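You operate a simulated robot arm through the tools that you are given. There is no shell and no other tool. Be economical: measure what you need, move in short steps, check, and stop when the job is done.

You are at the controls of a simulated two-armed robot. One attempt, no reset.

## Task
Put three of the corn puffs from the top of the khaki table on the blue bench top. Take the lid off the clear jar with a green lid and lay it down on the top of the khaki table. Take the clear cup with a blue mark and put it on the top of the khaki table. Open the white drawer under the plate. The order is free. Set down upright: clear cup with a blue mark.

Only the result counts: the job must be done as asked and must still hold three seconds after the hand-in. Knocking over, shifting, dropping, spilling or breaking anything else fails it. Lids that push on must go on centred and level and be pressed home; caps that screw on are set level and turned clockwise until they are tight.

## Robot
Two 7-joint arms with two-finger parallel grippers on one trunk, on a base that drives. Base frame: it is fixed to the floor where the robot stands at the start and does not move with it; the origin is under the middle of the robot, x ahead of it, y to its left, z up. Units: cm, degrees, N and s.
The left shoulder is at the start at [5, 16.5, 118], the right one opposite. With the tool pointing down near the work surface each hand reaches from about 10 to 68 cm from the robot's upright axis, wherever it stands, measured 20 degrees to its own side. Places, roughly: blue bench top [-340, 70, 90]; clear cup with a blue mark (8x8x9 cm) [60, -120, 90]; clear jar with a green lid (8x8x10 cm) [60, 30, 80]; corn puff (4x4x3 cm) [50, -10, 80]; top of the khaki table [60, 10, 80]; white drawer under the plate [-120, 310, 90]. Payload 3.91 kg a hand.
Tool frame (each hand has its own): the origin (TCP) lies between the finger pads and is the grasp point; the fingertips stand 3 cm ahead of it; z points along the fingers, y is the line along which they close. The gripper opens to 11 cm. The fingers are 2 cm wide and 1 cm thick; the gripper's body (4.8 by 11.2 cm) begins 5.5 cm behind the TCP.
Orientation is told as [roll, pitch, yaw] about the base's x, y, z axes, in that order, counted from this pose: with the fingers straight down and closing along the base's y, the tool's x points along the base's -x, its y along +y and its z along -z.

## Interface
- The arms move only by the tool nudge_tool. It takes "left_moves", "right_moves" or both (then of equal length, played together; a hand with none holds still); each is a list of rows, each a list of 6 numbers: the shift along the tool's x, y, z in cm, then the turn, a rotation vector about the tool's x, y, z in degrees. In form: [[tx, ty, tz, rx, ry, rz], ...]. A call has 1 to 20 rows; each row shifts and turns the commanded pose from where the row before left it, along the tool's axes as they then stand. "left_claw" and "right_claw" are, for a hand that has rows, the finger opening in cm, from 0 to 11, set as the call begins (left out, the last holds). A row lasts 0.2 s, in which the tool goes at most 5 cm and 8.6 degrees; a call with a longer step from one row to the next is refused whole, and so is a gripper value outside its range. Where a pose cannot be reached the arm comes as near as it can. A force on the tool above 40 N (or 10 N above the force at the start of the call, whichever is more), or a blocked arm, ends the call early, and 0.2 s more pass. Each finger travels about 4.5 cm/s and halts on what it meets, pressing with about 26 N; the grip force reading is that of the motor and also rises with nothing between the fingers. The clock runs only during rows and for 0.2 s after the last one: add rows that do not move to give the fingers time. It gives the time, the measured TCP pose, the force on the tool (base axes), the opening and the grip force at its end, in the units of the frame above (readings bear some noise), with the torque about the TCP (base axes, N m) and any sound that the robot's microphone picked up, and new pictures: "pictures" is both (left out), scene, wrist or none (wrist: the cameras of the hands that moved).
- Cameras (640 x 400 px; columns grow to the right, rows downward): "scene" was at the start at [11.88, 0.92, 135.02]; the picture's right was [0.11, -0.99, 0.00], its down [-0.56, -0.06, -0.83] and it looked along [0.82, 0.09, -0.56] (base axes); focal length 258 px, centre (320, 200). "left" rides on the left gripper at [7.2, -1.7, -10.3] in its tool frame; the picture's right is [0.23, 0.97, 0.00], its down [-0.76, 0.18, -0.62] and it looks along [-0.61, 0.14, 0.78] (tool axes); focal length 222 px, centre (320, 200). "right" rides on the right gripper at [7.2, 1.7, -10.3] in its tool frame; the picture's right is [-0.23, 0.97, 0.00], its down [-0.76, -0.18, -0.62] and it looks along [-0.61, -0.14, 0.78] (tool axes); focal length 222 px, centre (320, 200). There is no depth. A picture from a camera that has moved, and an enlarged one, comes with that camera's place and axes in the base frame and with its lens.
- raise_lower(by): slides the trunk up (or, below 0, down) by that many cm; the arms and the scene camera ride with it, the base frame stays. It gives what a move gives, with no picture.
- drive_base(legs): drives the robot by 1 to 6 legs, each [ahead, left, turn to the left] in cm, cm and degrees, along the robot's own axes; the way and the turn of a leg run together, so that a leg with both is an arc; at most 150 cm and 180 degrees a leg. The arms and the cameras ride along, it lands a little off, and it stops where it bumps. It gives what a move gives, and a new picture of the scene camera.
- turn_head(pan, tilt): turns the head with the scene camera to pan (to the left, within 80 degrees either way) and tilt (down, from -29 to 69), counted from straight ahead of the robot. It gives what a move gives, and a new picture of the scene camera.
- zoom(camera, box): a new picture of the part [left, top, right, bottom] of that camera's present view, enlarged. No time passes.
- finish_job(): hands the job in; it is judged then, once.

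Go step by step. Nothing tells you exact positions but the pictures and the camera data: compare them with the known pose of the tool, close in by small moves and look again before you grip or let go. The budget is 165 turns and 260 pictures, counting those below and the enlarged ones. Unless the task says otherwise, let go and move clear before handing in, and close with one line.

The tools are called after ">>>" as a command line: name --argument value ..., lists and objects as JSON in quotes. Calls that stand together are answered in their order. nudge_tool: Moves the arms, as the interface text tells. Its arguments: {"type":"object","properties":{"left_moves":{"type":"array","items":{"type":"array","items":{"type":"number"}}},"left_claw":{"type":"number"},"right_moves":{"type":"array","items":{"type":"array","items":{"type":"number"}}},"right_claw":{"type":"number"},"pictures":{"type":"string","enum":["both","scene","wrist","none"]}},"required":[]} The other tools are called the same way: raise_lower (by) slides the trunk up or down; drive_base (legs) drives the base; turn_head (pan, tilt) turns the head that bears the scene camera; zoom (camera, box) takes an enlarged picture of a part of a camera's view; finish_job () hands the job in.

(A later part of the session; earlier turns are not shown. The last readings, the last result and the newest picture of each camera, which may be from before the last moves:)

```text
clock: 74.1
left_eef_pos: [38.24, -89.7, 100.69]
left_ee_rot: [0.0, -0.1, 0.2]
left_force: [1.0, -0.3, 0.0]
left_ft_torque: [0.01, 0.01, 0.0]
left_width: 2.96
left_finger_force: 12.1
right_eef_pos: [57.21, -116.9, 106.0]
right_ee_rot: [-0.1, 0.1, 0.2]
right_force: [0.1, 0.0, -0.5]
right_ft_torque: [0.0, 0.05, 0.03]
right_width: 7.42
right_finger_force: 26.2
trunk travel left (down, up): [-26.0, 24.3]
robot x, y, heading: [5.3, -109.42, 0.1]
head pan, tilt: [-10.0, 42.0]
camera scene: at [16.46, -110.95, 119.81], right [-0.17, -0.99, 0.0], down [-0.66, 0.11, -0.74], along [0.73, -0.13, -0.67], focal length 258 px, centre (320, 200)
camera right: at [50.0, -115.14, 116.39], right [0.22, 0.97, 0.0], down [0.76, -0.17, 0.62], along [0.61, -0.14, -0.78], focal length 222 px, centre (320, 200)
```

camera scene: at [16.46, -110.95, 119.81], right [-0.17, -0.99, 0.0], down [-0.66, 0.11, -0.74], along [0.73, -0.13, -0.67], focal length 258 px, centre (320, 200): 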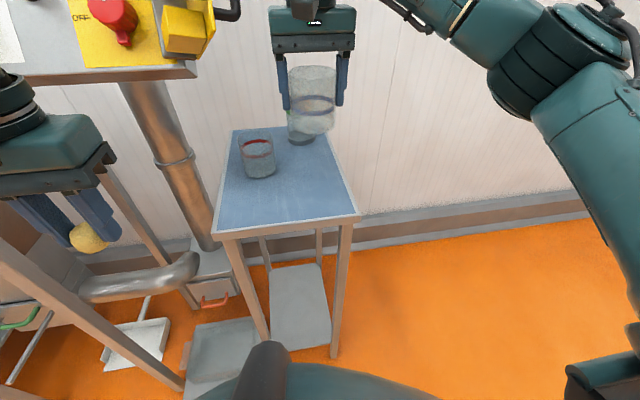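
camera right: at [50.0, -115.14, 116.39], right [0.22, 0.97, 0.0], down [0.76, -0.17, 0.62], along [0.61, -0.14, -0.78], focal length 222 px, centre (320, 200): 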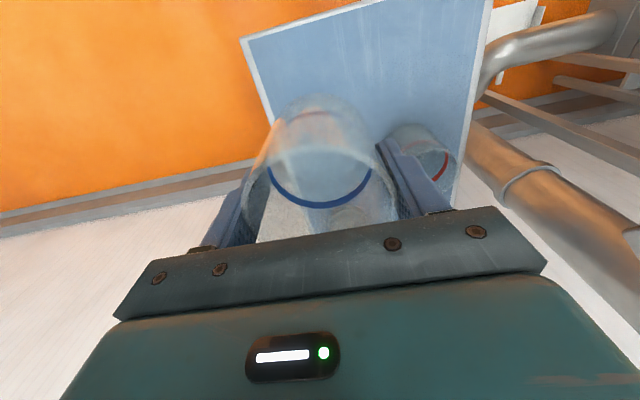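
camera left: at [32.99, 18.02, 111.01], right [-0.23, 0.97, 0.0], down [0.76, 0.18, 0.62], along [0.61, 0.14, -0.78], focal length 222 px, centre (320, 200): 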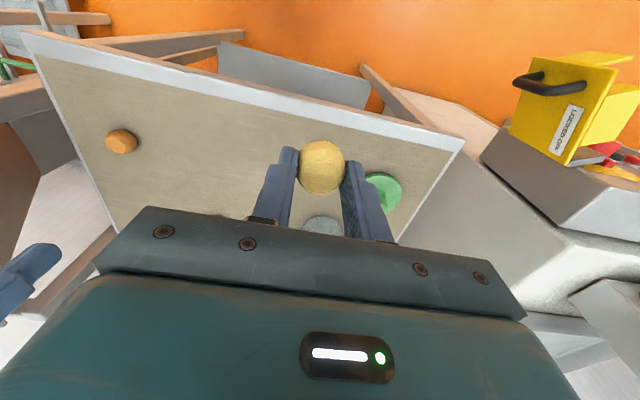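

Cup lifted cleanly. Pull it in, then drive back to the khaki table.

>>> nudge_tool --right_moves '[[3, 0, -0.5, 0, 0, 0], [3, 0, -0.5, 0, 0, 0], [3, 0, -0.5, 0, 0, 0], [3, 0, -0.5, 0, 0, 0], [0, 0, 0, 0, 0, 0]]' --pictures "none"

>>> drive_base --legs '[[-33, 0, 0], [0, 110, 0]]'

>>> turn_head --pan 0 --tilt 42

```text
clock: 75.3
left_eef_pos: [38.4, -89.73, 100.64]
left_ee_rot: [0.0, -0.1, 0.2]
left_force: [0.9, -0.3, 0.3]
left_ft_torque: [-0.01, 0.0, 0.01]
left_width: 2.94
left_finger_force: 11.6
right_eef_pos: [44.99, -116.79, 107.99]
right_ee_rot: [-0.1, -0.1, 0.1]
right_force: [0.0, 0.7, -0.4]
right_ft_torque: [-0.01, -0.03, -0.03]
right_width: 7.44
right_finger_force: 26.0
trunk travel left (down, up): [-26.0, 24.3]
robot x, y, heading: [5.14, -109.27, 0.2]
head pan, tilt: [-10.0, 42.0]
```

```text
clock: 82.8
left_eef_pos: [4.76, 21.6, 100.65]
left_ee_rot: [0.1, -0.1, 0.3]
left_force: [0.3, 0.2, 0.4]
left_ft_torque: [0.04, 0.01, -0.01]
left_width: 2.94
left_finger_force: 11.7
right_eef_pos: [11.83, -5.47, 108.02]
right_ee_rot: [0.0, 0.0, 0.3]
right_force: [0.0, -0.9, -1.1]
right_ft_torque: [0.03, 0.01, -0.03]
right_width: 7.42
right_finger_force: 25.5
trunk travel left (down, up): [-26.0, 24.3]
robot x, y, heading: [-28.58, 1.74, 0.5]
head pan, tilt: [-10.0, 42.0]
camera scene: at [-16.97, 0.29, 119.82], right [-0.17, -0.99, 0.0], down [-0.66, 0.11, -0.74], along [0.73, -0.12, -0.67], focal length 258 px, centre (320, 200)
```

scene: 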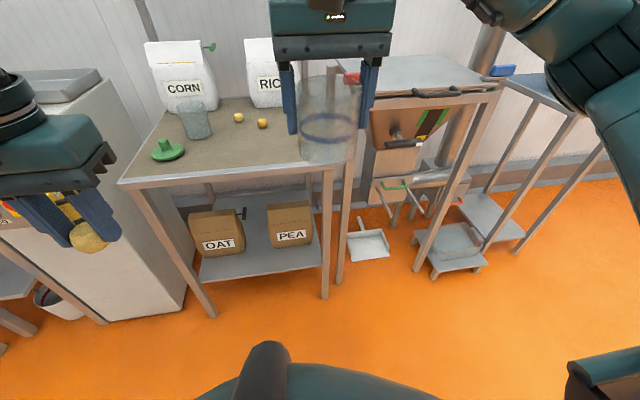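

```text
clock: 83.5
left_eef_pos: [4.88, 21.59, 100.44]
left_ee_rot: [0.0, -0.1, 0.4]
left_force: [0.6, 0.7, -0.4]
left_ft_torque: [-0.02, 0.0, 0.01]
left_width: 2.94
left_finger_force: 12.2
right_eef_pos: [11.71, -5.56, 108.06]
right_ee_rot: [0.1, 0.0, 0.3]
right_force: [-0.9, 0.3, -0.6]
right_ft_torque: [-0.02, -0.02, 0.01]
right_width: 7.44
right_finger_force: 26.1
trunk travel left (down, up): [-26.0, 24.3]
robot x, y, heading: [-28.28, 1.67, 0.3]
head pan, tilt: [0.0, 42.0]
camera scene: at [-16.85, 1.73, 119.81], right [0.01, -1.0, 0.0], down [-0.67, 0.0, -0.74], along [0.74, 0.0, -0.67], focal length 258 px, centre (320, 200)
```

scene: 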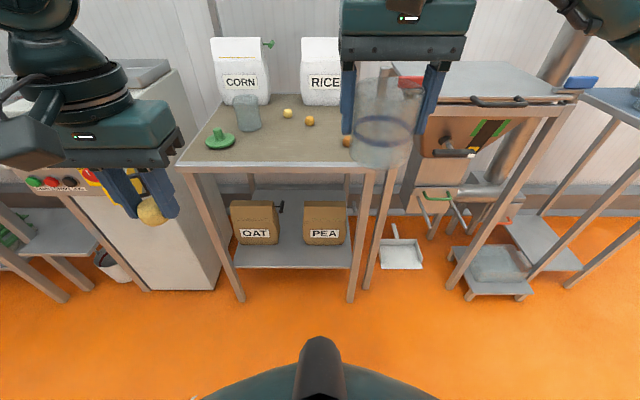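

>>> drive_base --legs '[[34, -1.5, 0]]'

```text
clock: 85.7
left_eef_pos: [39.02, 20.43, 100.62]
left_ee_rot: [0.0, -0.1, 0.3]
left_force: [-0.1, 0.0, -0.7]
left_ft_torque: [0.02, 0.01, -0.01]
left_width: 2.96
left_finger_force: 11.9
right_eef_pos: [45.82, -6.89, 108.02]
right_ee_rot: [0.0, 0.0, 0.3]
right_force: [0.4, 0.5, -0.7]
right_ft_torque: [0.02, 0.01, -0.01]
right_width: 7.42
right_finger_force: 26.7
trunk travel left (down, up): [-26.0, 24.3]
robot x, y, heading: [5.76, 0.31, 0.3]
head pan, tilt: [0.0, 42.0]
camera scene: at [17.27, 0.41, 119.81], right [0.01, -1.0, 0.0], down [-0.67, 0.0, -0.74], along [0.74, 0.0, -0.67], focal length 258 px, centre (320, 200)
```

scene: 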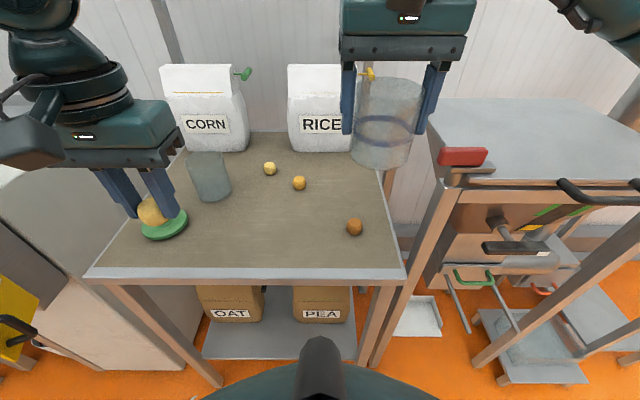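

Place the cup at about (63.5, -6). Move over and lower.

>>> nudge_tool --right_moves '[[-3.5, 0.2, 0, 0, 0, 0], [-3.5, 0.2, 0, 0, 0, 0], [-3.5, 0.2, 1, 0, 0, 0], [-3.5, 0.2, 3, 0, 0, 0], [-3.7, 0.1, 4, 0, 0, 0], [0, 0, 4, 0, 0, 0], [0, 0, 4, 0, 0, 0], [0, 0, 2, 0, 0, 0], [0, 0, 0, 0, 0, 0]]'

```text
refused: row 5 steps farther than a row can; nothing moved
```

>>> nudge_tool --right_moves '[[-3.5, 0.2, 0, 0, 0, 0], [-3.5, 0.2, 0, 0, 0, 0], [-3.5, 0.2, 1, 0, 0, 0], [-3.5, 0.2, 3, 0, 0, 0], [-3.7, 0.1, 3, 0, 0, 0], [0, 0, 4, 0, 0, 0], [0, 0, 4, 0, 0, 0], [0, 0, 3, 0, 0, 0], [0, 0, 0, 0, 0, 0]]'

```text
clock: 87.7
left_eef_pos: [38.93, 20.43, 100.64]
left_ee_rot: [-0.1, 0.0, 0.3]
left_force: [0.6, 0.1, 0.5]
left_ft_torque: [0.01, 0.02, -0.01]
left_width: 2.96
left_finger_force: 11.9
right_eef_pos: [63.69, -5.89, 89.95]
right_ee_rot: [0.0, 0.0, 0.2]
right_force: [-0.1, 0.1, -1.3]
right_ft_torque: [-0.02, -0.01, 0.02]
right_width: 7.44
right_finger_force: 26.1
trunk travel left (down, up): [-26.0, 24.3]
robot x, y, heading: [5.94, 0.5, 0.3]
head pan, tilt: [0.0, 42.0]
camera scene: at [17.24, 0.41, 119.82], right [0.01, -1.0, 0.0], down [-0.67, 0.0, -0.74], along [0.74, 0.0, -0.67], focal length 258 px, centre (320, 200)
camera right: at [56.42, -4.19, 100.25], right [0.22, 0.98, 0.0], down [0.76, -0.17, 0.62], along [0.61, -0.14, -0.78], focal length 222 px, centre (320, 200)
```

scene: 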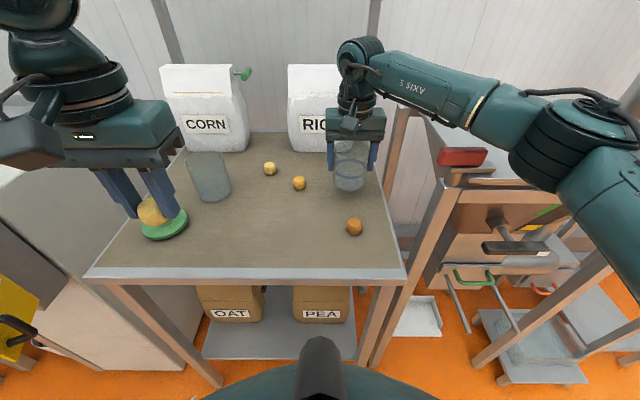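
right: 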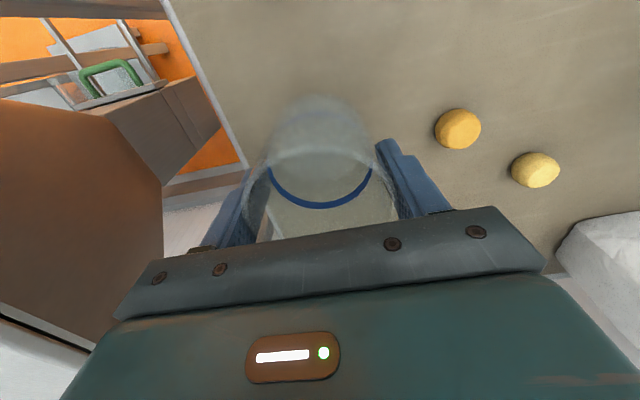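

Clear all around. Lower in small steps until contact.

>>> nudge_tool --right_moves '[[0, 0, 0.7, 0, 0, 0], [0, 0, 0.7, 0, 0, 0], [0, 0, 0.7, 0, 0, 0], [0, 0, 0.4, 0, 0, 0]]' --pictures "none"

>>> nudge_tool --right_moves '[[0, 0, 0.3, 0, 0, 0]]' --pictures "none"

>>> nudge_tool --right_moves '[[0, 0, 0.3, 0, 0, 0]]' --pictures "none"

>>> zoom --camera "scene" --box '[280, 90, 420, 210]'

```text
clock: 88.7
left_eef_pos: [38.97, 20.19, 100.6]
left_ee_rot: [-0.1, -0.1, 0.3]
left_force: [-0.5, 0.2, 0.1]
left_ft_torque: [-0.02, 0.02, 0.01]
left_width: 2.93
left_finger_force: 12.4
right_eef_pos: [63.64, -5.79, 87.55]
right_ee_rot: [0.0, 0.1, 0.3]
right_force: [0.0, -0.6, -0.8]
right_ft_torque: [0.01, -0.01, 0.03]
right_width: 7.44
right_finger_force: 25.8
trunk travel left (down, up): [-26.0, 24.3]
robot x, y, heading: [5.87, 0.6, 0.3]
head pan, tilt: [0.0, 42.0]
```

```text
clock: 89.1
left_eef_pos: [39.05, 20.37, 100.51]
left_ee_rot: [0.0, -0.1, 0.3]
left_force: [0.2, 0.5, -0.6]
left_ft_torque: [-0.05, -0.01, 0.02]
left_width: 2.94
left_finger_force: 11.6
right_eef_pos: [63.5, -5.96, 87.17]
right_ee_rot: [-0.1, 0.0, 0.3]
right_force: [0.2, 0.8, -0.7]
right_ft_torque: [0.01, 0.01, 0.03]
right_width: 7.44
right_finger_force: 25.8
trunk travel left (down, up): [-26.0, 24.3]
robot x, y, heading: [5.75, 0.48, 0.2]
head pan, tilt: [0.0, 42.0]
```

```text
clock: 89.5
left_eef_pos: [39.05, 20.27, 100.48]
left_ee_rot: [0.0, 0.0, 0.2]
left_force: [-0.9, -0.3, -0.1]
left_ft_torque: [0.04, -0.02, -0.03]
left_width: 2.94
left_finger_force: 12.2
right_eef_pos: [63.49, -5.9, 86.94]
right_ee_rot: [0.0, 0.0, 0.3]
right_force: [-0.2, 0.3, -0.5]
right_ft_torque: [-0.01, -0.02, 0.01]
right_width: 7.43
right_finger_force: 25.6
trunk travel left (down, up): [-26.0, 24.3]
robot x, y, heading: [6.28, 0.48, 0.2]
head pan, tilt: [0.0, 42.0]
```

```text
3.33 times, centred on (350, 150) of scene
camera zoom: at [17.24, 0.41, 119.81], right [0.01, -1.0, 0.0], down [-0.67, 0.0, -0.74], along [0.74, 0.0, -0.67], focal length 859 px, centre (220, 367)
```

zoom: 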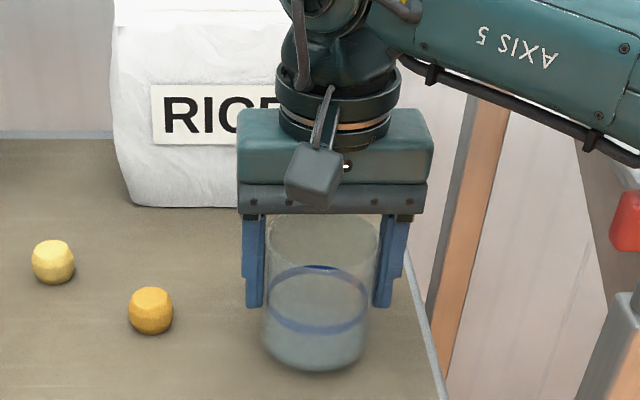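

>>> nudge_tool --right_moves '[[0, 0, 0.3, 0, 0, 0]]' --pictures "none"

>>> nudge_tool --right_moves '[[0, 0, 0.2, 0, 0, 0]]' --pictures "none"

```text
clock: 89.9
left_eef_pos: [38.99, 20.32, 100.63]
left_ee_rot: [-0.1, 0.0, 0.2]
left_force: [-0.2, -0.7, 0.2]
left_ft_torque: [-0.02, 0.02, -0.01]
left_width: 2.96
left_finger_force: 11.8
right_eef_pos: [63.53, -6.03, 86.57]
right_ee_rot: [0.1, 0.0, 0.3]
right_force: [-0.3, 0.4, -0.9]
right_ft_torque: [0.0, 0.04, 0.0]
right_width: 7.44
right_finger_force: 25.9
trunk travel left (down, up): [-26.0, 24.3]
robot x, y, heading: [5.94, 0.45, 0.3]
head pan, tilt: [0.0, 42.0]
```

```text
clock: 90.3
left_eef_pos: [39.09, 20.29, 100.6]
left_ee_rot: [0.1, -0.2, 0.3]
left_force: [0.1, 0.0, -0.5]
left_ft_torque: [0.02, 0.0, 0.01]
left_width: 2.96
left_finger_force: 12.0
right_eef_pos: [63.67, -5.96, 86.36]
right_ee_rot: [0.0, -0.1, 0.3]
right_force: [-0.2, 0.5, -0.4]
right_ft_torque: [-0.01, -0.01, 0.03]
right_width: 7.42
right_finger_force: 25.9
trunk travel left (down, up): [-26.0, 24.3]
robot x, y, heading: [5.61, 0.44, 0.3]
head pan, tilt: [0.0, 42.0]
```

>>> nudge_tool --right_moves '[[0, 0, 0.2, 0, 0, 0]]' --pictures "none"

>>> nudge_tool --right_moves '[[0, 0, 0.2, 0, 0, 0]]' --pictures "none"

>>> nudge_tool --right_moves '[[0, 0, 0.2, 0, 0, 0]]' --pictures "none"

>>> zoom --camera "scene" --box '[280, 90, 420, 210]'

```text
clock: 90.7
left_eef_pos: [38.92, 20.37, 100.6]
left_ee_rot: [0.1, 0.0, 0.3]
left_force: [-0.3, -0.6, 0.6]
left_ft_torque: [0.0, -0.01, 0.02]
left_width: 2.95
left_finger_force: 12.4
right_eef_pos: [63.61, -5.94, 86.18]
right_ee_rot: [0.0, 0.0, 0.3]
right_force: [0.0, -0.9, -1.0]
right_ft_torque: [-0.02, 0.01, 0.0]
right_width: 7.44
right_finger_force: 25.6
trunk travel left (down, up): [-26.0, 24.3]
robot x, y, heading: [5.83, 0.64, 0.3]
head pan, tilt: [0.0, 42.0]
```

```text
clock: 91.1
left_eef_pos: [38.98, 20.25, 100.59]
left_ee_rot: [0.1, -0.1, 0.3]
left_force: [0.4, 0.1, 0.2]
left_ft_torque: [0.03, 0.02, -0.01]
left_width: 2.95
left_finger_force: 11.9
right_eef_pos: [63.4, -5.87, 86.12]
right_ee_rot: [0.0, -0.1, 0.3]
right_force: [-0.6, -1.3, 3.9]
right_ft_torque: [-0.07, 0.22, 0.01]
right_width: 7.47
right_finger_force: 26.0
trunk travel left (down, up): [-26.0, 24.3]
robot x, y, heading: [5.81, 0.19, 0.4]
head pan, tilt: [0.0, 42.0]
```

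```text
clock: 91.5
left_eef_pos: [38.83, 20.27, 100.74]
left_ee_rot: [0.0, -0.2, 0.3]
left_force: [0.3, -0.6, -0.2]
left_ft_torque: [0.02, 0.01, 0.01]
left_width: 2.94
left_finger_force: 12.2
right_eef_pos: [63.59, -5.89, 85.99]
right_ee_rot: [0.1, -0.4, 0.4]
right_force: [0.5, -1.4, 14.9]
right_ft_torque: [-0.07, 0.33, -0.01]
right_width: 7.47
right_finger_force: 26.0
trunk travel left (down, up): [-26.0, 24.3]
robot x, y, heading: [5.93, 0.22, 0.3]
head pan, tilt: [0.0, 42.0]
```

```text
3.33 times, centred on (350, 150) of scene
camera zoom: at [17.11, 0.42, 119.86], right [0.01, -1.0, 0.0], down [-0.67, 0.0, -0.74], along [0.74, 0.0, -0.67], focal length 859 px, centre (220, 367)
```

zoom: 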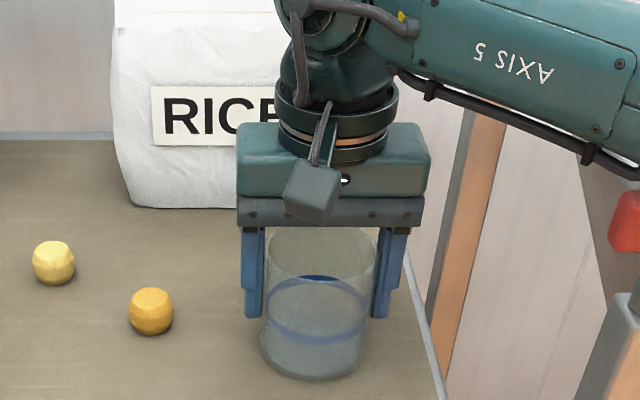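

Cup is seated. Release, rise, and move the right hand over puff D.

>>> nudge_tool --right_moves '[[0, 0, -0.2, 0, 0, 0], [0, 0, 0, 0, 0, 0], [0, 0, 0, 0, 0, 0], [0, 0, 0, 0, 0, 0], [0, 0, -2, 0, 0, 0], [0, 0, -4, 0, 0, 0], [0, 0, -4, 0, 0, 0], [0, 0, -3, 0, 0, 0], [4, 0, 0, 0, 0, 0], [4, 0, 0, 0, 0, 0], [4, -0.4, 0, 0, 0, 0], [0, 0, 0, 0, 0, 0]]' --right_claw 9.6

```text
clock: 94.1
left_eef_pos: [39.03, 20.3, 100.6]
left_ee_rot: [0.0, -0.2, 0.3]
left_force: [0.0, -0.2, 0.5]
left_ft_torque: [0.01, 0.02, -0.02]
left_width: 2.95
left_finger_force: 11.9
right_eef_pos: [51.49, -6.44, 99.22]
right_ee_rot: [0.0, 0.0, 0.3]
right_force: [0.1, 0.0, 0.2]
right_ft_torque: [-0.02, -0.01, -0.01]
right_width: 9.59
right_finger_force: 0.0
trunk travel left (down, up): [-26.0, 24.3]
robot x, y, heading: [5.66, 0.12, 0.5]
head pan, tilt: [0.0, 42.0]
camera scene: at [17.24, 0.41, 119.82], right [0.01, -1.0, 0.0], down [-0.67, 0.0, -0.74], along [0.74, 0.0, -0.67], focal length 258 px, centre (320, 200)
camera right: at [44.31, -4.64, 109.44], right [0.22, 0.97, 0.0], down [0.76, -0.17, 0.62], along [0.61, -0.14, -0.78], focal length 222 px, centre (320, 200)
```

scene: 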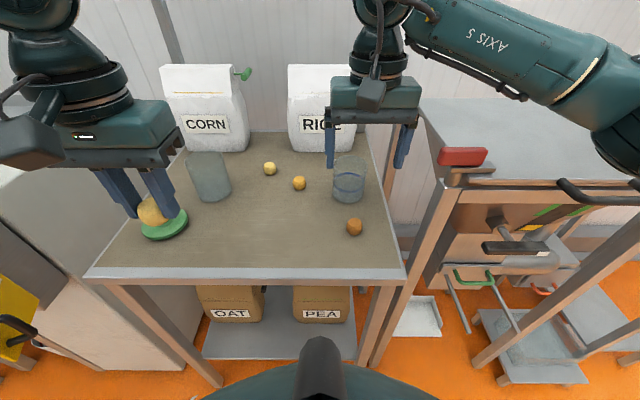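
right: 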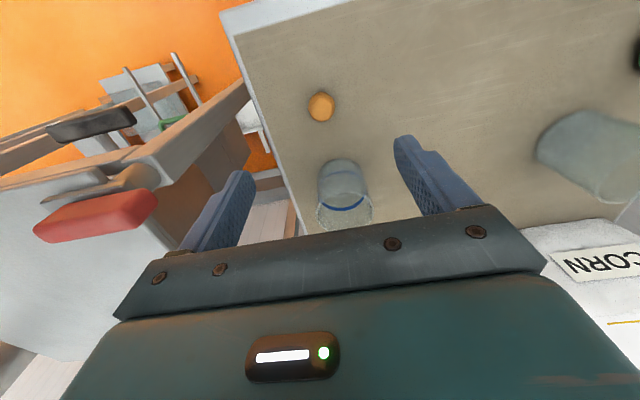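

Cup stands well. Descend to puff D at (51.9, -6.35).

>>> nudge_tool --right_moves '[[-0.4, 0.1, 3, 0, 0, 0], [0, 0, 4, 0, 0, 0], [0, 0, 4, 0, 0, 0], [0, 0, 2.5, 0, 0, 0], [0, 0, 0, 0, 0, 0]]' --right_claw 6 --pictures "wrist"

```text
clock: 95.3
left_eef_pos: [38.92, 20.35, 100.63]
left_ee_rot: [0.0, -0.1, 0.3]
left_force: [0.0, -0.7, 0.4]
left_ft_torque: [-0.02, -0.02, -0.02]
left_width: 2.96
left_finger_force: 12.1
right_eef_pos: [51.93, -6.26, 85.58]
right_ee_rot: [-0.1, 0.0, 0.3]
right_force: [0.5, 0.2, -0.1]
right_ft_torque: [0.02, 0.02, 0.01]
right_width: 6.02
right_finger_force: 0.1
trunk travel left (down, up): [-26.0, 24.3]
robot x, y, heading: [5.99, 0.42, 0.6]
head pan, tilt: [0.0, 42.0]
camera right: at [44.81, -4.48, 95.88], right [0.22, 0.98, 0.0], down [0.76, -0.17, 0.62], along [0.61, -0.14, -0.78], focal length 222 px, centre (320, 200)
```

right: 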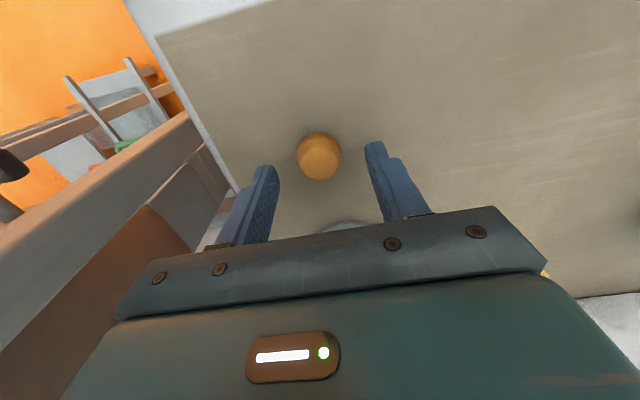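

>>> nudge_tool --right_moves '[[-0.2, 0, 1, 0, 0, 0], [0, 0, 1, 0, 0, 0], [0, 0, 0, 0, 0, 0]]' --pictures "none"

>>> nudge_tool --right_moves '[[0, 0, 0, 0, 0, 0], [0, 0, 0, 0, 0, 0], [0, 0, 0, 0, 0, 0], [0, 0, 0, 0, 0, 0]]' --right_claw 2.95 --pictures "wrist"

```text
clock: 96.1
left_eef_pos: [38.84, 20.45, 100.63]
left_ee_rot: [0.0, -0.3, 0.3]
left_force: [0.9, 0.3, 1.2]
left_ft_torque: [0.01, 0.02, -0.02]
left_width: 2.97
left_finger_force: 12.8
right_eef_pos: [52.08, -6.11, 83.73]
right_ee_rot: [-0.1, -0.1, 0.4]
right_force: [0.0, -0.6, 0.8]
right_ft_torque: [0.0, 0.0, 0.0]
right_width: 5.95
right_finger_force: 0.0
trunk travel left (down, up): [-26.0, 24.3]
robot x, y, heading: [5.61, 0.67, 0.2]
head pan, tilt: [0.0, 42.0]
```

```text
clock: 97.1
left_eef_pos: [38.95, 20.28, 100.6]
left_ee_rot: [-0.1, -0.2, 0.3]
left_force: [-0.5, 0.2, -0.3]
left_ft_torque: [0.01, 0.0, 0.0]
left_width: 2.96
left_finger_force: 11.6
right_eef_pos: [52.05, -6.19, 83.57]
right_ee_rot: [-0.1, -0.1, 0.3]
right_force: [-0.9, 0.3, -0.7]
right_ft_torque: [-0.01, -0.01, -0.03]
right_width: 3.1
right_finger_force: 5.1
trunk travel left (down, up): [-26.0, 24.3]
robot x, y, heading: [5.9, 0.3, 0.5]
head pan, tilt: [0.0, 42.0]
camera right: at [44.82, -4.38, 93.98], right [0.22, 0.98, 0.0], down [0.76, -0.17, 0.62], along [0.61, -0.14, -0.78], focal length 222 px, centre (320, 200)
```

right: 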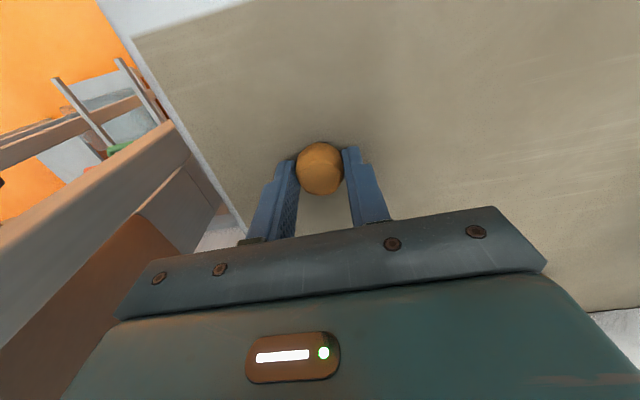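

>>> nudge_tool --right_moves '[[0, 0, 0, 0, 0, 0], [0, 0, 0, 0, 0, 0], [0, 0, -2, 0, 0, 0], [0, 0, -4, 0, 0, 0], [0, 0, -4, 0, 0, 0], [4, 0, -3, 0, 0, 0], [4, 0, -3, 0, 0, 0], [4, 0, -2, 0, 0, 0], [0, 0, 0, 0, 0, 0]]' --right_claw 2.82 --pictures "both"

```text
clock: 99.1
left_eef_pos: [39.0, 20.33, 100.59]
left_ee_rot: [0.0, -0.1, 0.3]
left_force: [0.3, 0.7, -0.7]
left_ft_torque: [-0.01, 0.02, -0.02]
left_width: 2.94
left_finger_force: 11.7
right_eef_pos: [40.13, -6.2, 101.47]
right_ee_rot: [0.0, 0.0, 0.3]
right_force: [-0.1, 0.2, 0.0]
right_ft_torque: [-0.03, 0.02, 0.0]
right_width: 2.96
right_finger_force: 11.7
trunk travel left (down, up): [-26.0, 24.3]
robot x, y, heading: [5.92, 0.76, 0.1]
head pan, tilt: [0.0, 42.0]
camera scene: at [17.24, 0.41, 119.81], right [0.01, -1.0, 0.0], down [-0.67, 0.0, -0.74], along [0.74, 0.0, -0.67], focal length 258 px, centre (320, 200)
camera right: at [33.01, -4.62, 111.93], right [0.22, 0.98, 0.0], down [0.76, -0.17, 0.62], along [0.61, -0.14, -0.78], focal length 222 px, centre (320, 200)
```

scene: 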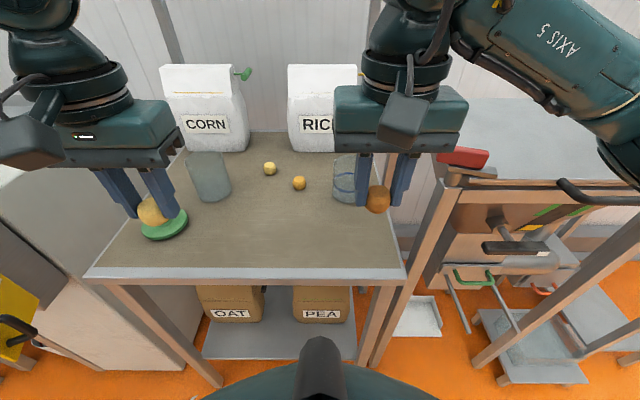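
right: 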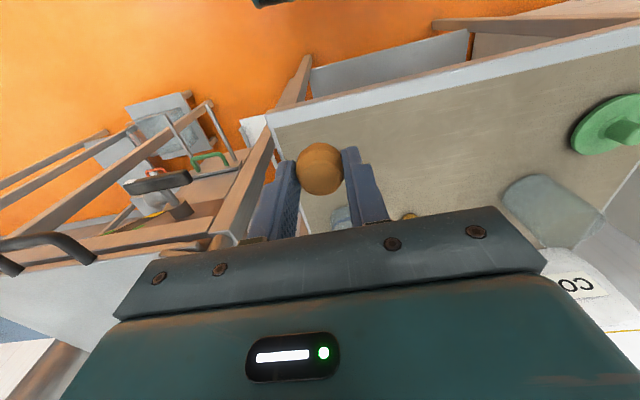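

Both puffs held. Back out, turn around in place, and survey toward the blue bench.

>>> drive_base --legs '[[-60, 0, 0], [0, 0, 90]]'

>>> turn_head --pan 60 --tilt 15

>>> turn_head --pan 0 --tilt 15

```text
clock: 106.4
left_eef_pos: [-74.9, 33.15, 100.55]
left_ee_rot: [0.0, -0.1, 90.7]
left_force: [-0.4, -0.3, 0.8]
left_ft_torque: [0.01, -0.02, -0.02]
left_width: 2.95
left_finger_force: 11.8
right_eef_pos: [-48.14, 34.47, 101.54]
right_ee_rot: [0.0, 0.0, 90.7]
right_force: [0.3, 0.3, 0.3]
right_ft_torque: [0.02, 0.01, -0.03]
right_width: 2.94
right_finger_force: 11.7
trunk travel left (down, up): [-26.0, 24.3]
robot x, y, heading: [-54.58, -0.08, 90.7]
head pan, tilt: [0.0, 42.0]
camera scene: at [-54.68, 11.31, 119.82], right [1.0, 0.01, 0.0], down [0.01, -0.67, -0.74], along [-0.01, 0.74, -0.67], focal length 258 px, centre (320, 200)
```

scene: 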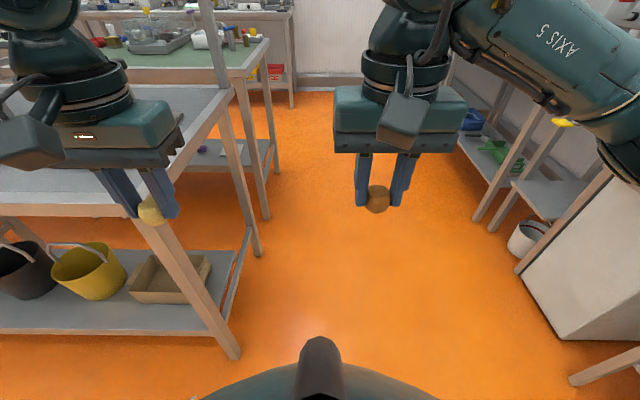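

```text
clock: 107.7
left_eef_pos: [-74.76, 33.1, 100.57]
left_ee_rot: [0.1, -0.1, 90.8]
left_force: [0.6, -0.2, -0.7]
left_ft_torque: [0.04, 0.01, -0.03]
left_width: 2.95
left_finger_force: 12.2
right_eef_pos: [-48.28, 34.62, 101.49]
right_ee_rot: [-0.1, 0.0, 90.6]
right_force: [0.1, 0.0, 0.0]
right_ft_torque: [0.03, 0.01, -0.01]
right_width: 2.98
right_finger_force: 12.1
trunk travel left (down, up): [-26.0, 24.3]
robot x, y, heading: [-54.55, -0.31, 90.6]
head pan, tilt: [60.0, 15.0]
camera scene: at [-62.72, 7.53, 124.06], right [0.49, 0.87, 0.0], down [0.23, -0.13, -0.97], along [-0.84, 0.47, -0.26], focal length 258 px, centre (320, 200)
```

scene: 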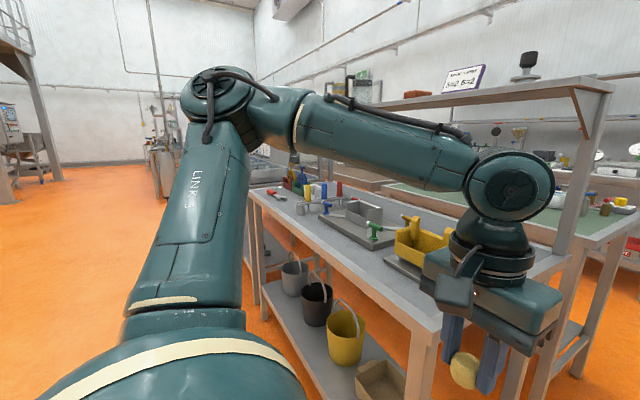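

```text
clock: 109.0
left_eef_pos: [-74.91, 33.12, 100.69]
left_ee_rot: [0.0, -0.1, 90.6]
left_force: [0.5, 0.0, 0.1]
left_ft_torque: [0.03, 0.0, -0.01]
left_width: 2.92
left_finger_force: 12.6
right_eef_pos: [-48.22, 34.58, 101.56]
right_ee_rot: [0.0, 0.0, 90.7]
right_force: [0.0, 0.0, -0.2]
right_ft_torque: [-0.05, 0.01, 0.0]
right_width: 2.94
right_finger_force: 11.8
trunk travel left (down, up): [-26.0, 24.3]
robot x, y, heading: [-54.84, 0.15, 90.6]
head pan, tilt: [0.0, 15.0]
camera scene: at [-54.69, 12.29, 124.07], right [1.0, 0.01, 0.0], down [0.0, -0.26, -0.97], along [-0.01, 0.97, -0.26], focal length 258 px, centre (320, 200)
```

scene: 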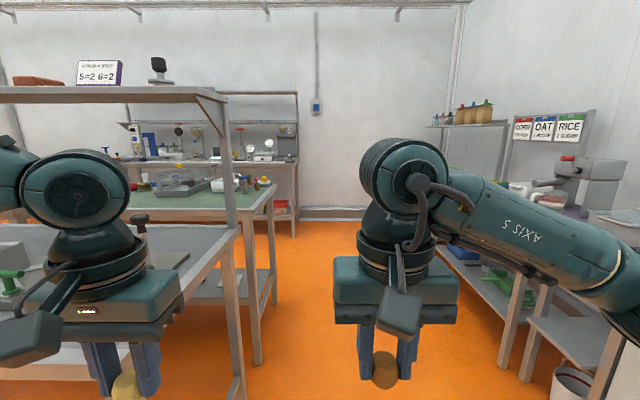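

The island lies at y≥47; the aisle at y≈0 runs toward -x. Turn to face it and look.

>>> drive_base --legs '[[-12, 0, 0], [0, 0, 89.5]]'

>>> turn_head --pan -15 --tilt 8

```text
clock: 114.0
left_eef_pos: [-87.87, -31.55, 100.6]
left_ee_rot: [0.0, -0.2, 179.8]
left_force: [0.3, 0.0, -0.1]
left_ft_torque: [0.01, 0.0, -0.01]
left_width: 2.98
left_finger_force: 11.3
right_eef_pos: [-88.9, -4.96, 101.54]
right_ee_rot: [0.0, 0.1, 179.8]
right_force: [-0.2, -0.5, -0.4]
right_ft_torque: [0.01, 0.0, 0.02]
right_width: 2.94
right_finger_force: 11.2
trunk travel left (down, up): [-26.0, 24.3]
robot x, y, heading: [-54.86, -11.9, 179.6]
head pan, tilt: [0.0, 15.0]
camera scene: at [-66.66, -12.0, 124.07], right [0.0, 1.0, 0.0], down [0.26, 0.0, -0.97], along [-0.97, 0.0, -0.26], focal length 258 px, centre (320, 200)
```

scene: 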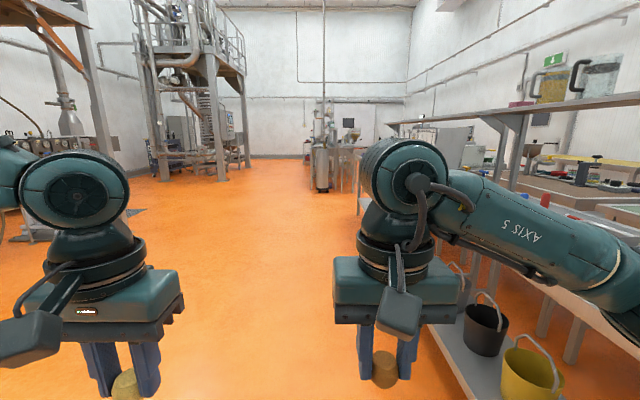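

```text
clock: 114.8
left_eef_pos: [-87.86, -31.61, 100.63]
left_ee_rot: [0.1, -0.1, 179.8]
left_force: [0.3, -0.5, 0.3]
left_ft_torque: [0.0, 0.03, 0.0]
left_width: 2.95
left_finger_force: 12.7
right_eef_pos: [-88.98, -5.07, 101.57]
right_ee_rot: [0.0, -0.1, 179.8]
right_force: [-0.4, -0.2, -0.4]
right_ft_torque: [0.03, 0.01, 0.0]
right_width: 2.97
right_finger_force: 12.1
trunk travel left (down, up): [-26.0, 24.3]
robot x, y, heading: [-54.54, -11.82, 179.6]
head pan, tilt: [-15.0, 8.0]
camera scene: at [-66.26, -9.6, 125.2], right [0.26, 0.97, 0.0], down [0.13, -0.04, -0.99], along [-0.96, 0.26, -0.14], focal length 258 px, centre (320, 200)
```

scene: 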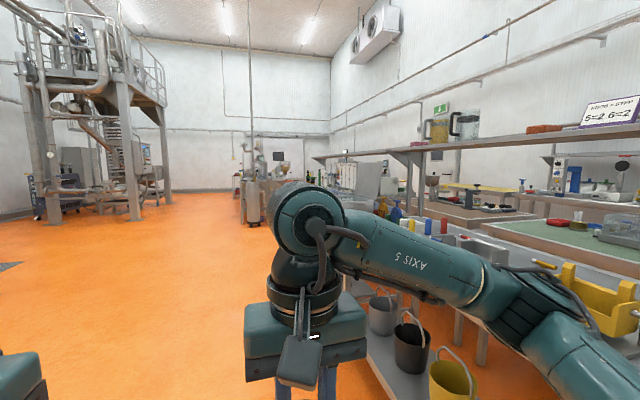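

Aisle is clear. Drive ahead 140 cm, easing away from the island.

>>> drive_base --legs '[[140, 12, 0]]'

>>> turn_head --pan -40 --tilt 15

```text
clock: 121.8
left_eef_pos: [-228.19, -43.46, 100.69]
left_ee_rot: [-0.1, 0.0, 180.0]
left_force: [0.3, 0.0, -0.4]
left_ft_torque: [-0.01, 0.01, -0.02]
left_width: 2.93
left_finger_force: 11.9
right_eef_pos: [-229.46, -16.76, 101.62]
right_ee_rot: [0.1, 0.1, 180.0]
right_force: [-0.1, -0.3, -1.1]
right_ft_torque: [0.03, -0.01, 0.02]
right_width: 2.96
right_finger_force: 12.2
trunk travel left (down, up): [-26.0, 24.3]
robot x, y, heading: [-194.84, -23.83, 180.0]
head pan, tilt: [-15.0, 8.0]
camera scene: at [-206.69, -21.34, 125.2], right [0.26, 0.97, 0.0], down [0.13, -0.04, -0.99], along [-0.96, 0.26, -0.14], focal length 258 px, centre (320, 200)
```

scene: 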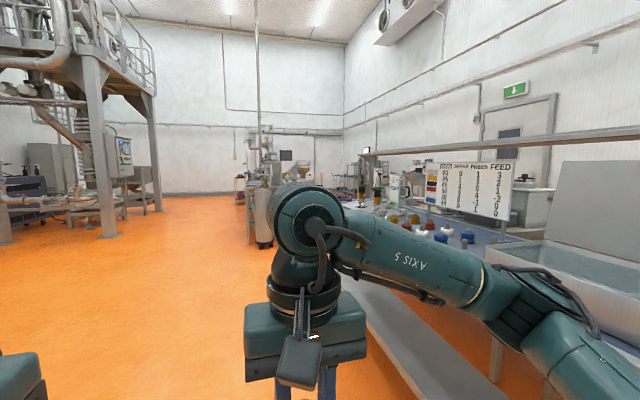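

```text
clock: 122.7
left_eef_pos: [-228.29, -43.4, 100.65]
left_ee_rot: [-0.1, 0.0, 180.0]
left_force: [-0.6, 0.0, -0.5]
left_ft_torque: [-0.01, 0.0, -0.02]
left_width: 2.96
left_finger_force: 12.2
right_eef_pos: [-229.24, -16.77, 101.44]
right_ee_rot: [0.0, 0.0, 180.0]
right_force: [0.9, 0.2, 0.0]
right_ft_torque: [-0.01, 0.01, 0.01]
right_width: 2.94
right_finger_force: 12.4
trunk travel left (down, up): [-26.0, 24.3]
robot x, y, heading: [-195.18, -23.66, 180.0]
head pan, tilt: [-40.0, 15.0]
camera scene: at [-204.9, -17.74, 124.07], right [0.64, 0.77, 0.0], down [0.2, -0.17, -0.97], along [-0.74, 0.62, -0.26], focal length 258 px, centre (320, 200)
```

scene: 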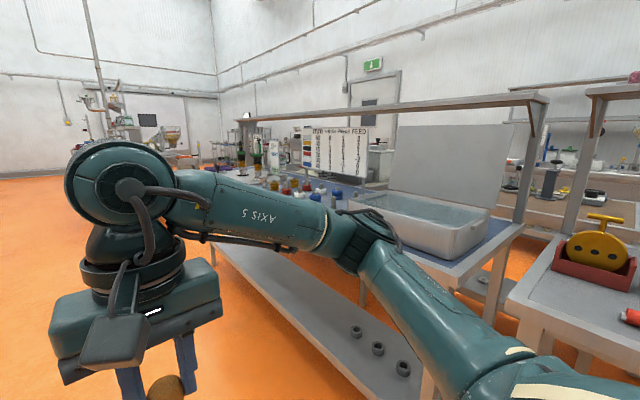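

The blue bench is the next island. Drive on and face it (+y).

>>> drive_base --legs '[[130, 10, 0], [0, 0, -90]]'

>>> turn_head --pan 0 --tilt 22

```text
clock: 133.1
left_eef_pos: [-343.93, -0.36, 100.56]
left_ee_rot: [0.1, -0.1, 90.0]
left_force: [-0.1, 0.1, -0.8]
left_ft_torque: [0.0, 0.02, 0.01]
left_width: 2.94
left_finger_force: 11.8
right_eef_pos: [-317.4, 0.7, 101.55]
right_ee_rot: [0.0, 0.1, 90.0]
right_force: [0.3, -0.1, 0.0]
right_ft_torque: [0.0, 0.03, 0.0]
right_width: 2.97
right_finger_force: 11.8
trunk travel left (down, up): [-26.0, 24.3]
robot x, y, heading: [-324.25, -33.67, 90.2]
head pan, tilt: [-40.0, 15.0]
camera scene: at [-318.11, -23.65, 124.06], right [0.77, -0.64, 0.0], down [-0.17, -0.2, -0.97], along [0.62, 0.74, -0.26], focal length 258 px, centre (320, 200)
```

scene: 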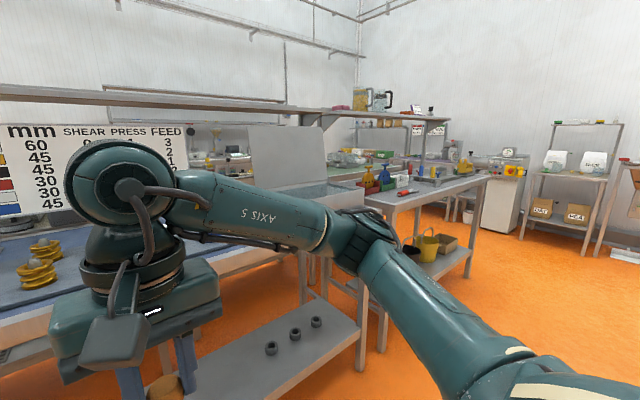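

```text
clock: 134.1
left_eef_pos: [-344.0, -0.38, 100.65]
left_ee_rot: [0.0, -0.1, 90.0]
left_force: [1.2, 0.3, -1.1]
left_ft_torque: [-0.02, 0.01, -0.02]
left_width: 2.97
left_finger_force: 12.7
right_eef_pos: [-317.31, 0.73, 101.5]
right_ee_rot: [-0.1, 0.0, 90.0]
right_force: [0.0, 0.1, 0.2]
right_ft_torque: [-0.02, -0.01, -0.04]
right_width: 2.95
right_finger_force: 11.7
trunk travel left (down, up): [-26.0, 24.3]
robot x, y, heading: [-324.4, -33.94, 89.9]
head pan, tilt: [0.0, 22.0]
camera scene: at [-324.11, -21.52, 122.93], right [1.0, 0.0, 0.0], down [0.0, -0.37, -0.93], along [0.0, 0.93, -0.37], focal length 258 px, centre (320, 200)
```

scene: 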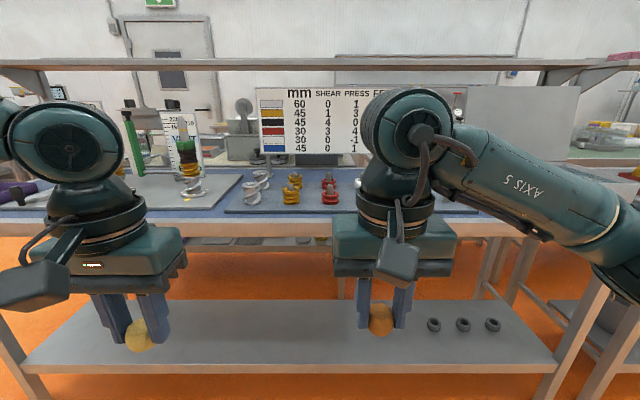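

Bench edge is near y≈45. Raise the trunk a bit, approach, and look down at the surface.

>>> raise_lower --by 12

>>> drive_base --legs '[[32, 0, 0]]'

>>> turn_head --pan 0 --tilt 40

```text
clock: 135.6
left_eef_pos: [-344.06, -0.47, 112.65]
left_ee_rot: [0.0, -0.1, 90.1]
left_force: [0.4, 0.2, -0.1]
left_ft_torque: [0.02, 0.02, -0.02]
left_width: 2.92
left_finger_force: 11.6
right_eef_pos: [-317.41, 0.73, 113.52]
right_ee_rot: [0.0, 0.1, 90.0]
right_force: [0.5, 0.1, -0.8]
right_ft_torque: [-0.02, 0.0, 0.01]
right_width: 2.95
right_finger_force: 11.9
trunk travel left (down, up): [-38.0, 12.3]
robot x, y, heading: [-324.22, -33.87, 90.1]
head pan, tilt: [0.0, 22.0]
```

```text
clock: 137.8
left_eef_pos: [-344.01, 31.28, 112.48]
left_ee_rot: [0.0, -0.1, 90.1]
left_force: [0.5, -0.6, -0.5]
left_ft_torque: [-0.02, -0.01, -0.02]
left_width: 2.98
left_finger_force: 12.2
right_eef_pos: [-317.39, 32.51, 113.59]
right_ee_rot: [0.0, 0.1, 90.0]
right_force: [-0.8, 0.0, 0.5]
right_ft_torque: [-0.02, 0.02, -0.01]
right_width: 2.96
right_finger_force: 12.2
trunk travel left (down, up): [-38.0, 12.3]
robot x, y, heading: [-324.06, -2.2, 90.1]
head pan, tilt: [0.0, 22.0]
camera scene: at [-324.14, 10.27, 134.92], right [1.0, 0.0, 0.0], down [0.0, -0.38, -0.93], along [0.0, 0.93, -0.38], focal length 258 px, centre (320, 200)
```

scene: 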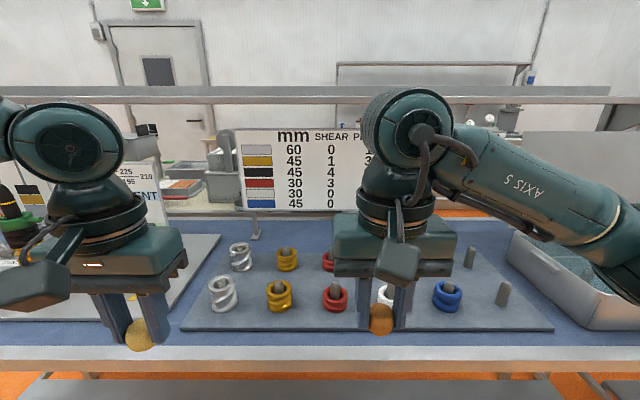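

```text
clock: 138.6
left_eef_pos: [-344.12, 31.34, 112.63]
left_ee_rot: [0.0, -0.1, 90.1]
left_force: [0.2, 0.5, 0.0]
left_ft_torque: [0.03, 0.02, 0.01]
left_width: 2.95
left_finger_force: 11.9
right_eef_pos: [-317.4, 32.46, 113.54]
right_ee_rot: [0.0, 0.0, 90.1]
right_force: [0.0, 0.3, 0.3]
right_ft_torque: [-0.02, -0.01, 0.03]
right_width: 2.94
right_finger_force: 12.1
trunk travel left (down, up): [-38.0, 12.3]
robot x, y, heading: [-324.45, -1.73, 90.1]
head pan, tilt: [0.0, 40.0]
camera scene: at [-324.14, 9.43, 132.12], right [1.0, 0.0, 0.0], down [0.0, -0.64, -0.77], along [0.0, 0.77, -0.64], focal length 258 px, centre (320, 200)
```

scene: 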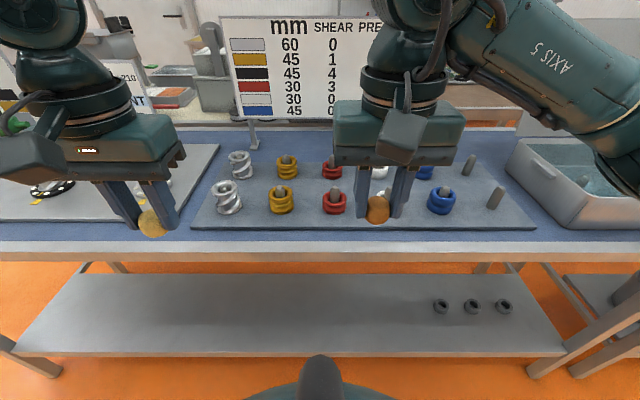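

The strip in front of the board is only ~4 cm. I'll look right and left for a larger free blue area.

>>> turn_head --pan -45 --tilt 30

>>> turn_head --pan 45 --tilt 30

```text
clock: 139.7
left_eef_pos: [-344.01, 31.24, 112.56]
left_ee_rot: [0.1, 0.0, 90.0]
left_force: [0.3, 0.9, 0.6]
left_ft_torque: [-0.01, -0.04, 0.02]
left_width: 2.91
left_finger_force: 12.6
right_eef_pos: [-317.42, 32.48, 113.54]
right_ee_rot: [0.0, 0.1, 90.1]
right_force: [-0.4, -0.6, -0.5]
right_ft_torque: [-0.03, 0.05, -0.04]
right_width: 2.95
right_finger_force: 11.8
trunk travel left (down, up): [-38.0, 12.3]
robot x, y, heading: [-324.61, -1.85, 90.3]
head pan, tilt: [-45.0, 30.0]
camera scene: at [-317.75, 7.33, 133.64], right [0.71, -0.71, 0.0], down [-0.35, -0.35, -0.87], along [0.61, 0.61, -0.5], focal length 258 px, centre (320, 200)
```

scene: 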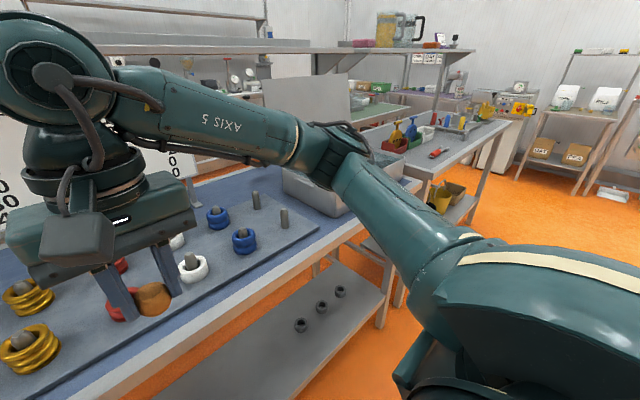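

```text
clock: 141.3
left_eef_pos: [-344.11, 31.3, 112.49]
left_ee_rot: [0.1, -0.1, 90.1]
left_force: [-0.1, 0.2, -0.2]
left_ft_torque: [0.01, 0.01, -0.01]
left_width: 2.94
left_finger_force: 12.2
right_eef_pos: [-317.42, 32.46, 113.48]
right_ee_rot: [0.0, -0.1, 90.0]
right_force: [-0.8, 0.1, -0.3]
right_ft_torque: [-0.04, 0.02, 0.0]
right_width: 2.95
right_finger_force: 11.5
trunk travel left (down, up): [-38.0, 12.3]
robot x, y, heading: [-324.43, -2.11, 90.2]
head pan, tilt: [45.0, 30.0]
camera scene: at [-330.53, 7.32, 133.64], right [0.71, 0.71, 0.0], down [0.35, -0.35, -0.87], along [-0.61, 0.61, -0.5], focal length 258 px, centre (320, 200)
```

scene: 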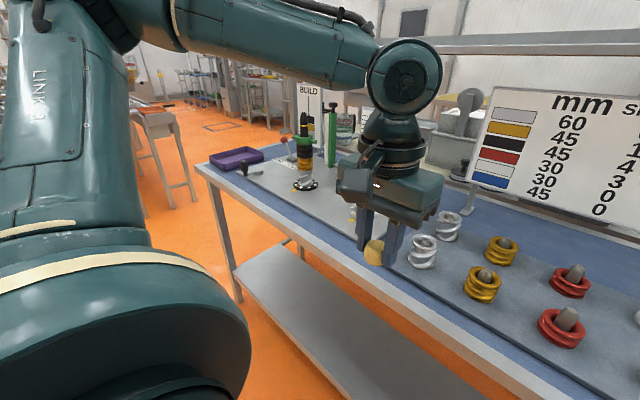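

>>> zoom --camera "scene" --box '[190, 150, 510, 350]'

```text
2.00 times, centred on (350, 250) of scene
camera zoom: at [-330.53, 7.32, 133.64], right [0.71, 0.71, 0.0], down [0.35, -0.35, -0.87], along [-0.61, 0.61, -0.5], focal length 515 px, centre (260, 100)
```

zoom: 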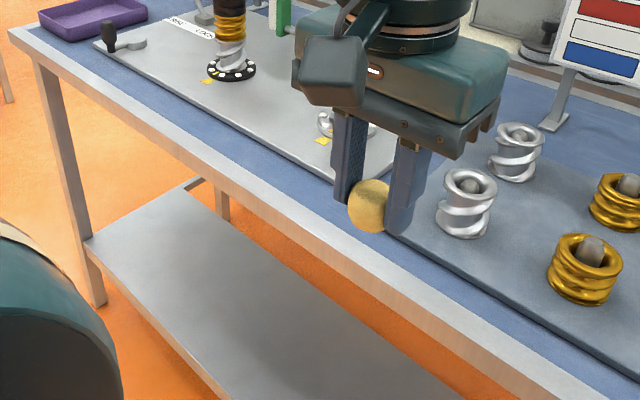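

There's a front blue strip about 6 cm wide. Bring both hands over it at a safe height and look with the wrist cameras.

>>> nudge_tool --left_moves '[[-3, 0, 2, 0, 0, 0], [-3, 0, 2, 0, 0, 0], [-3, 0, 3, 0, 0, 0], [-4, 0, 3, 0, 0, 0], [0, 0, 0, 0, 0, 0]]' --right_moves '[[-3, 0, 2, 0, 0, 0], [-3, 0, 2, 0, 0, 0], [-3, 0, 3, 0, 0, 0], [-3, 0, 4, 0, 0, 0], [0, 0, 0, 0, 0, 0]]' --pictures "wrist"

```text
clock: 142.5
left_eef_pos: [-343.93, 44.36, 102.63]
left_ee_rot: [0.0, -0.2, 90.0]
left_force: [0.1, -0.2, 0.0]
left_ft_torque: [0.01, 0.0, 0.0]
left_width: 2.95
left_finger_force: 12.4
right_eef_pos: [-317.4, 44.42, 102.26]
right_ee_rot: [0.1, -0.1, 90.0]
right_force: [-0.6, 0.2, 0.0]
right_ft_torque: [0.01, 0.0, 0.01]
right_width: 2.95
right_finger_force: 12.3
trunk travel left (down, up): [-38.0, 12.3]
robot x, y, heading: [-324.26, -2.16, 89.9]
head pan, tilt: [45.0, 30.0]
camera right: at [-319.03, 37.2, 112.75], right [-0.97, 0.23, 0.0], down [0.18, 0.76, 0.62], along [0.14, 0.61, -0.78], focal length 222 px, centre (320, 200)
camera left: at [-342.21, 37.04, 113.02], right [-0.97, -0.23, 0.0], down [-0.18, 0.76, 0.63], along [-0.14, 0.61, -0.78], focal length 222 px, centre (320, 200)
```

right: 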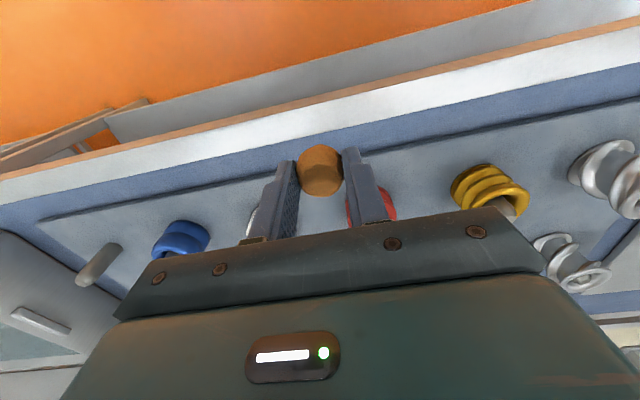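
left: 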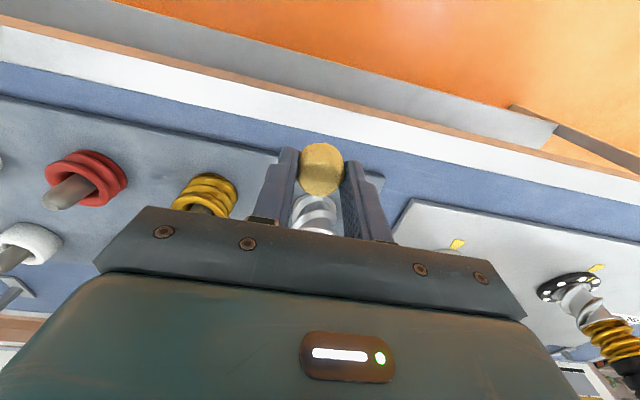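

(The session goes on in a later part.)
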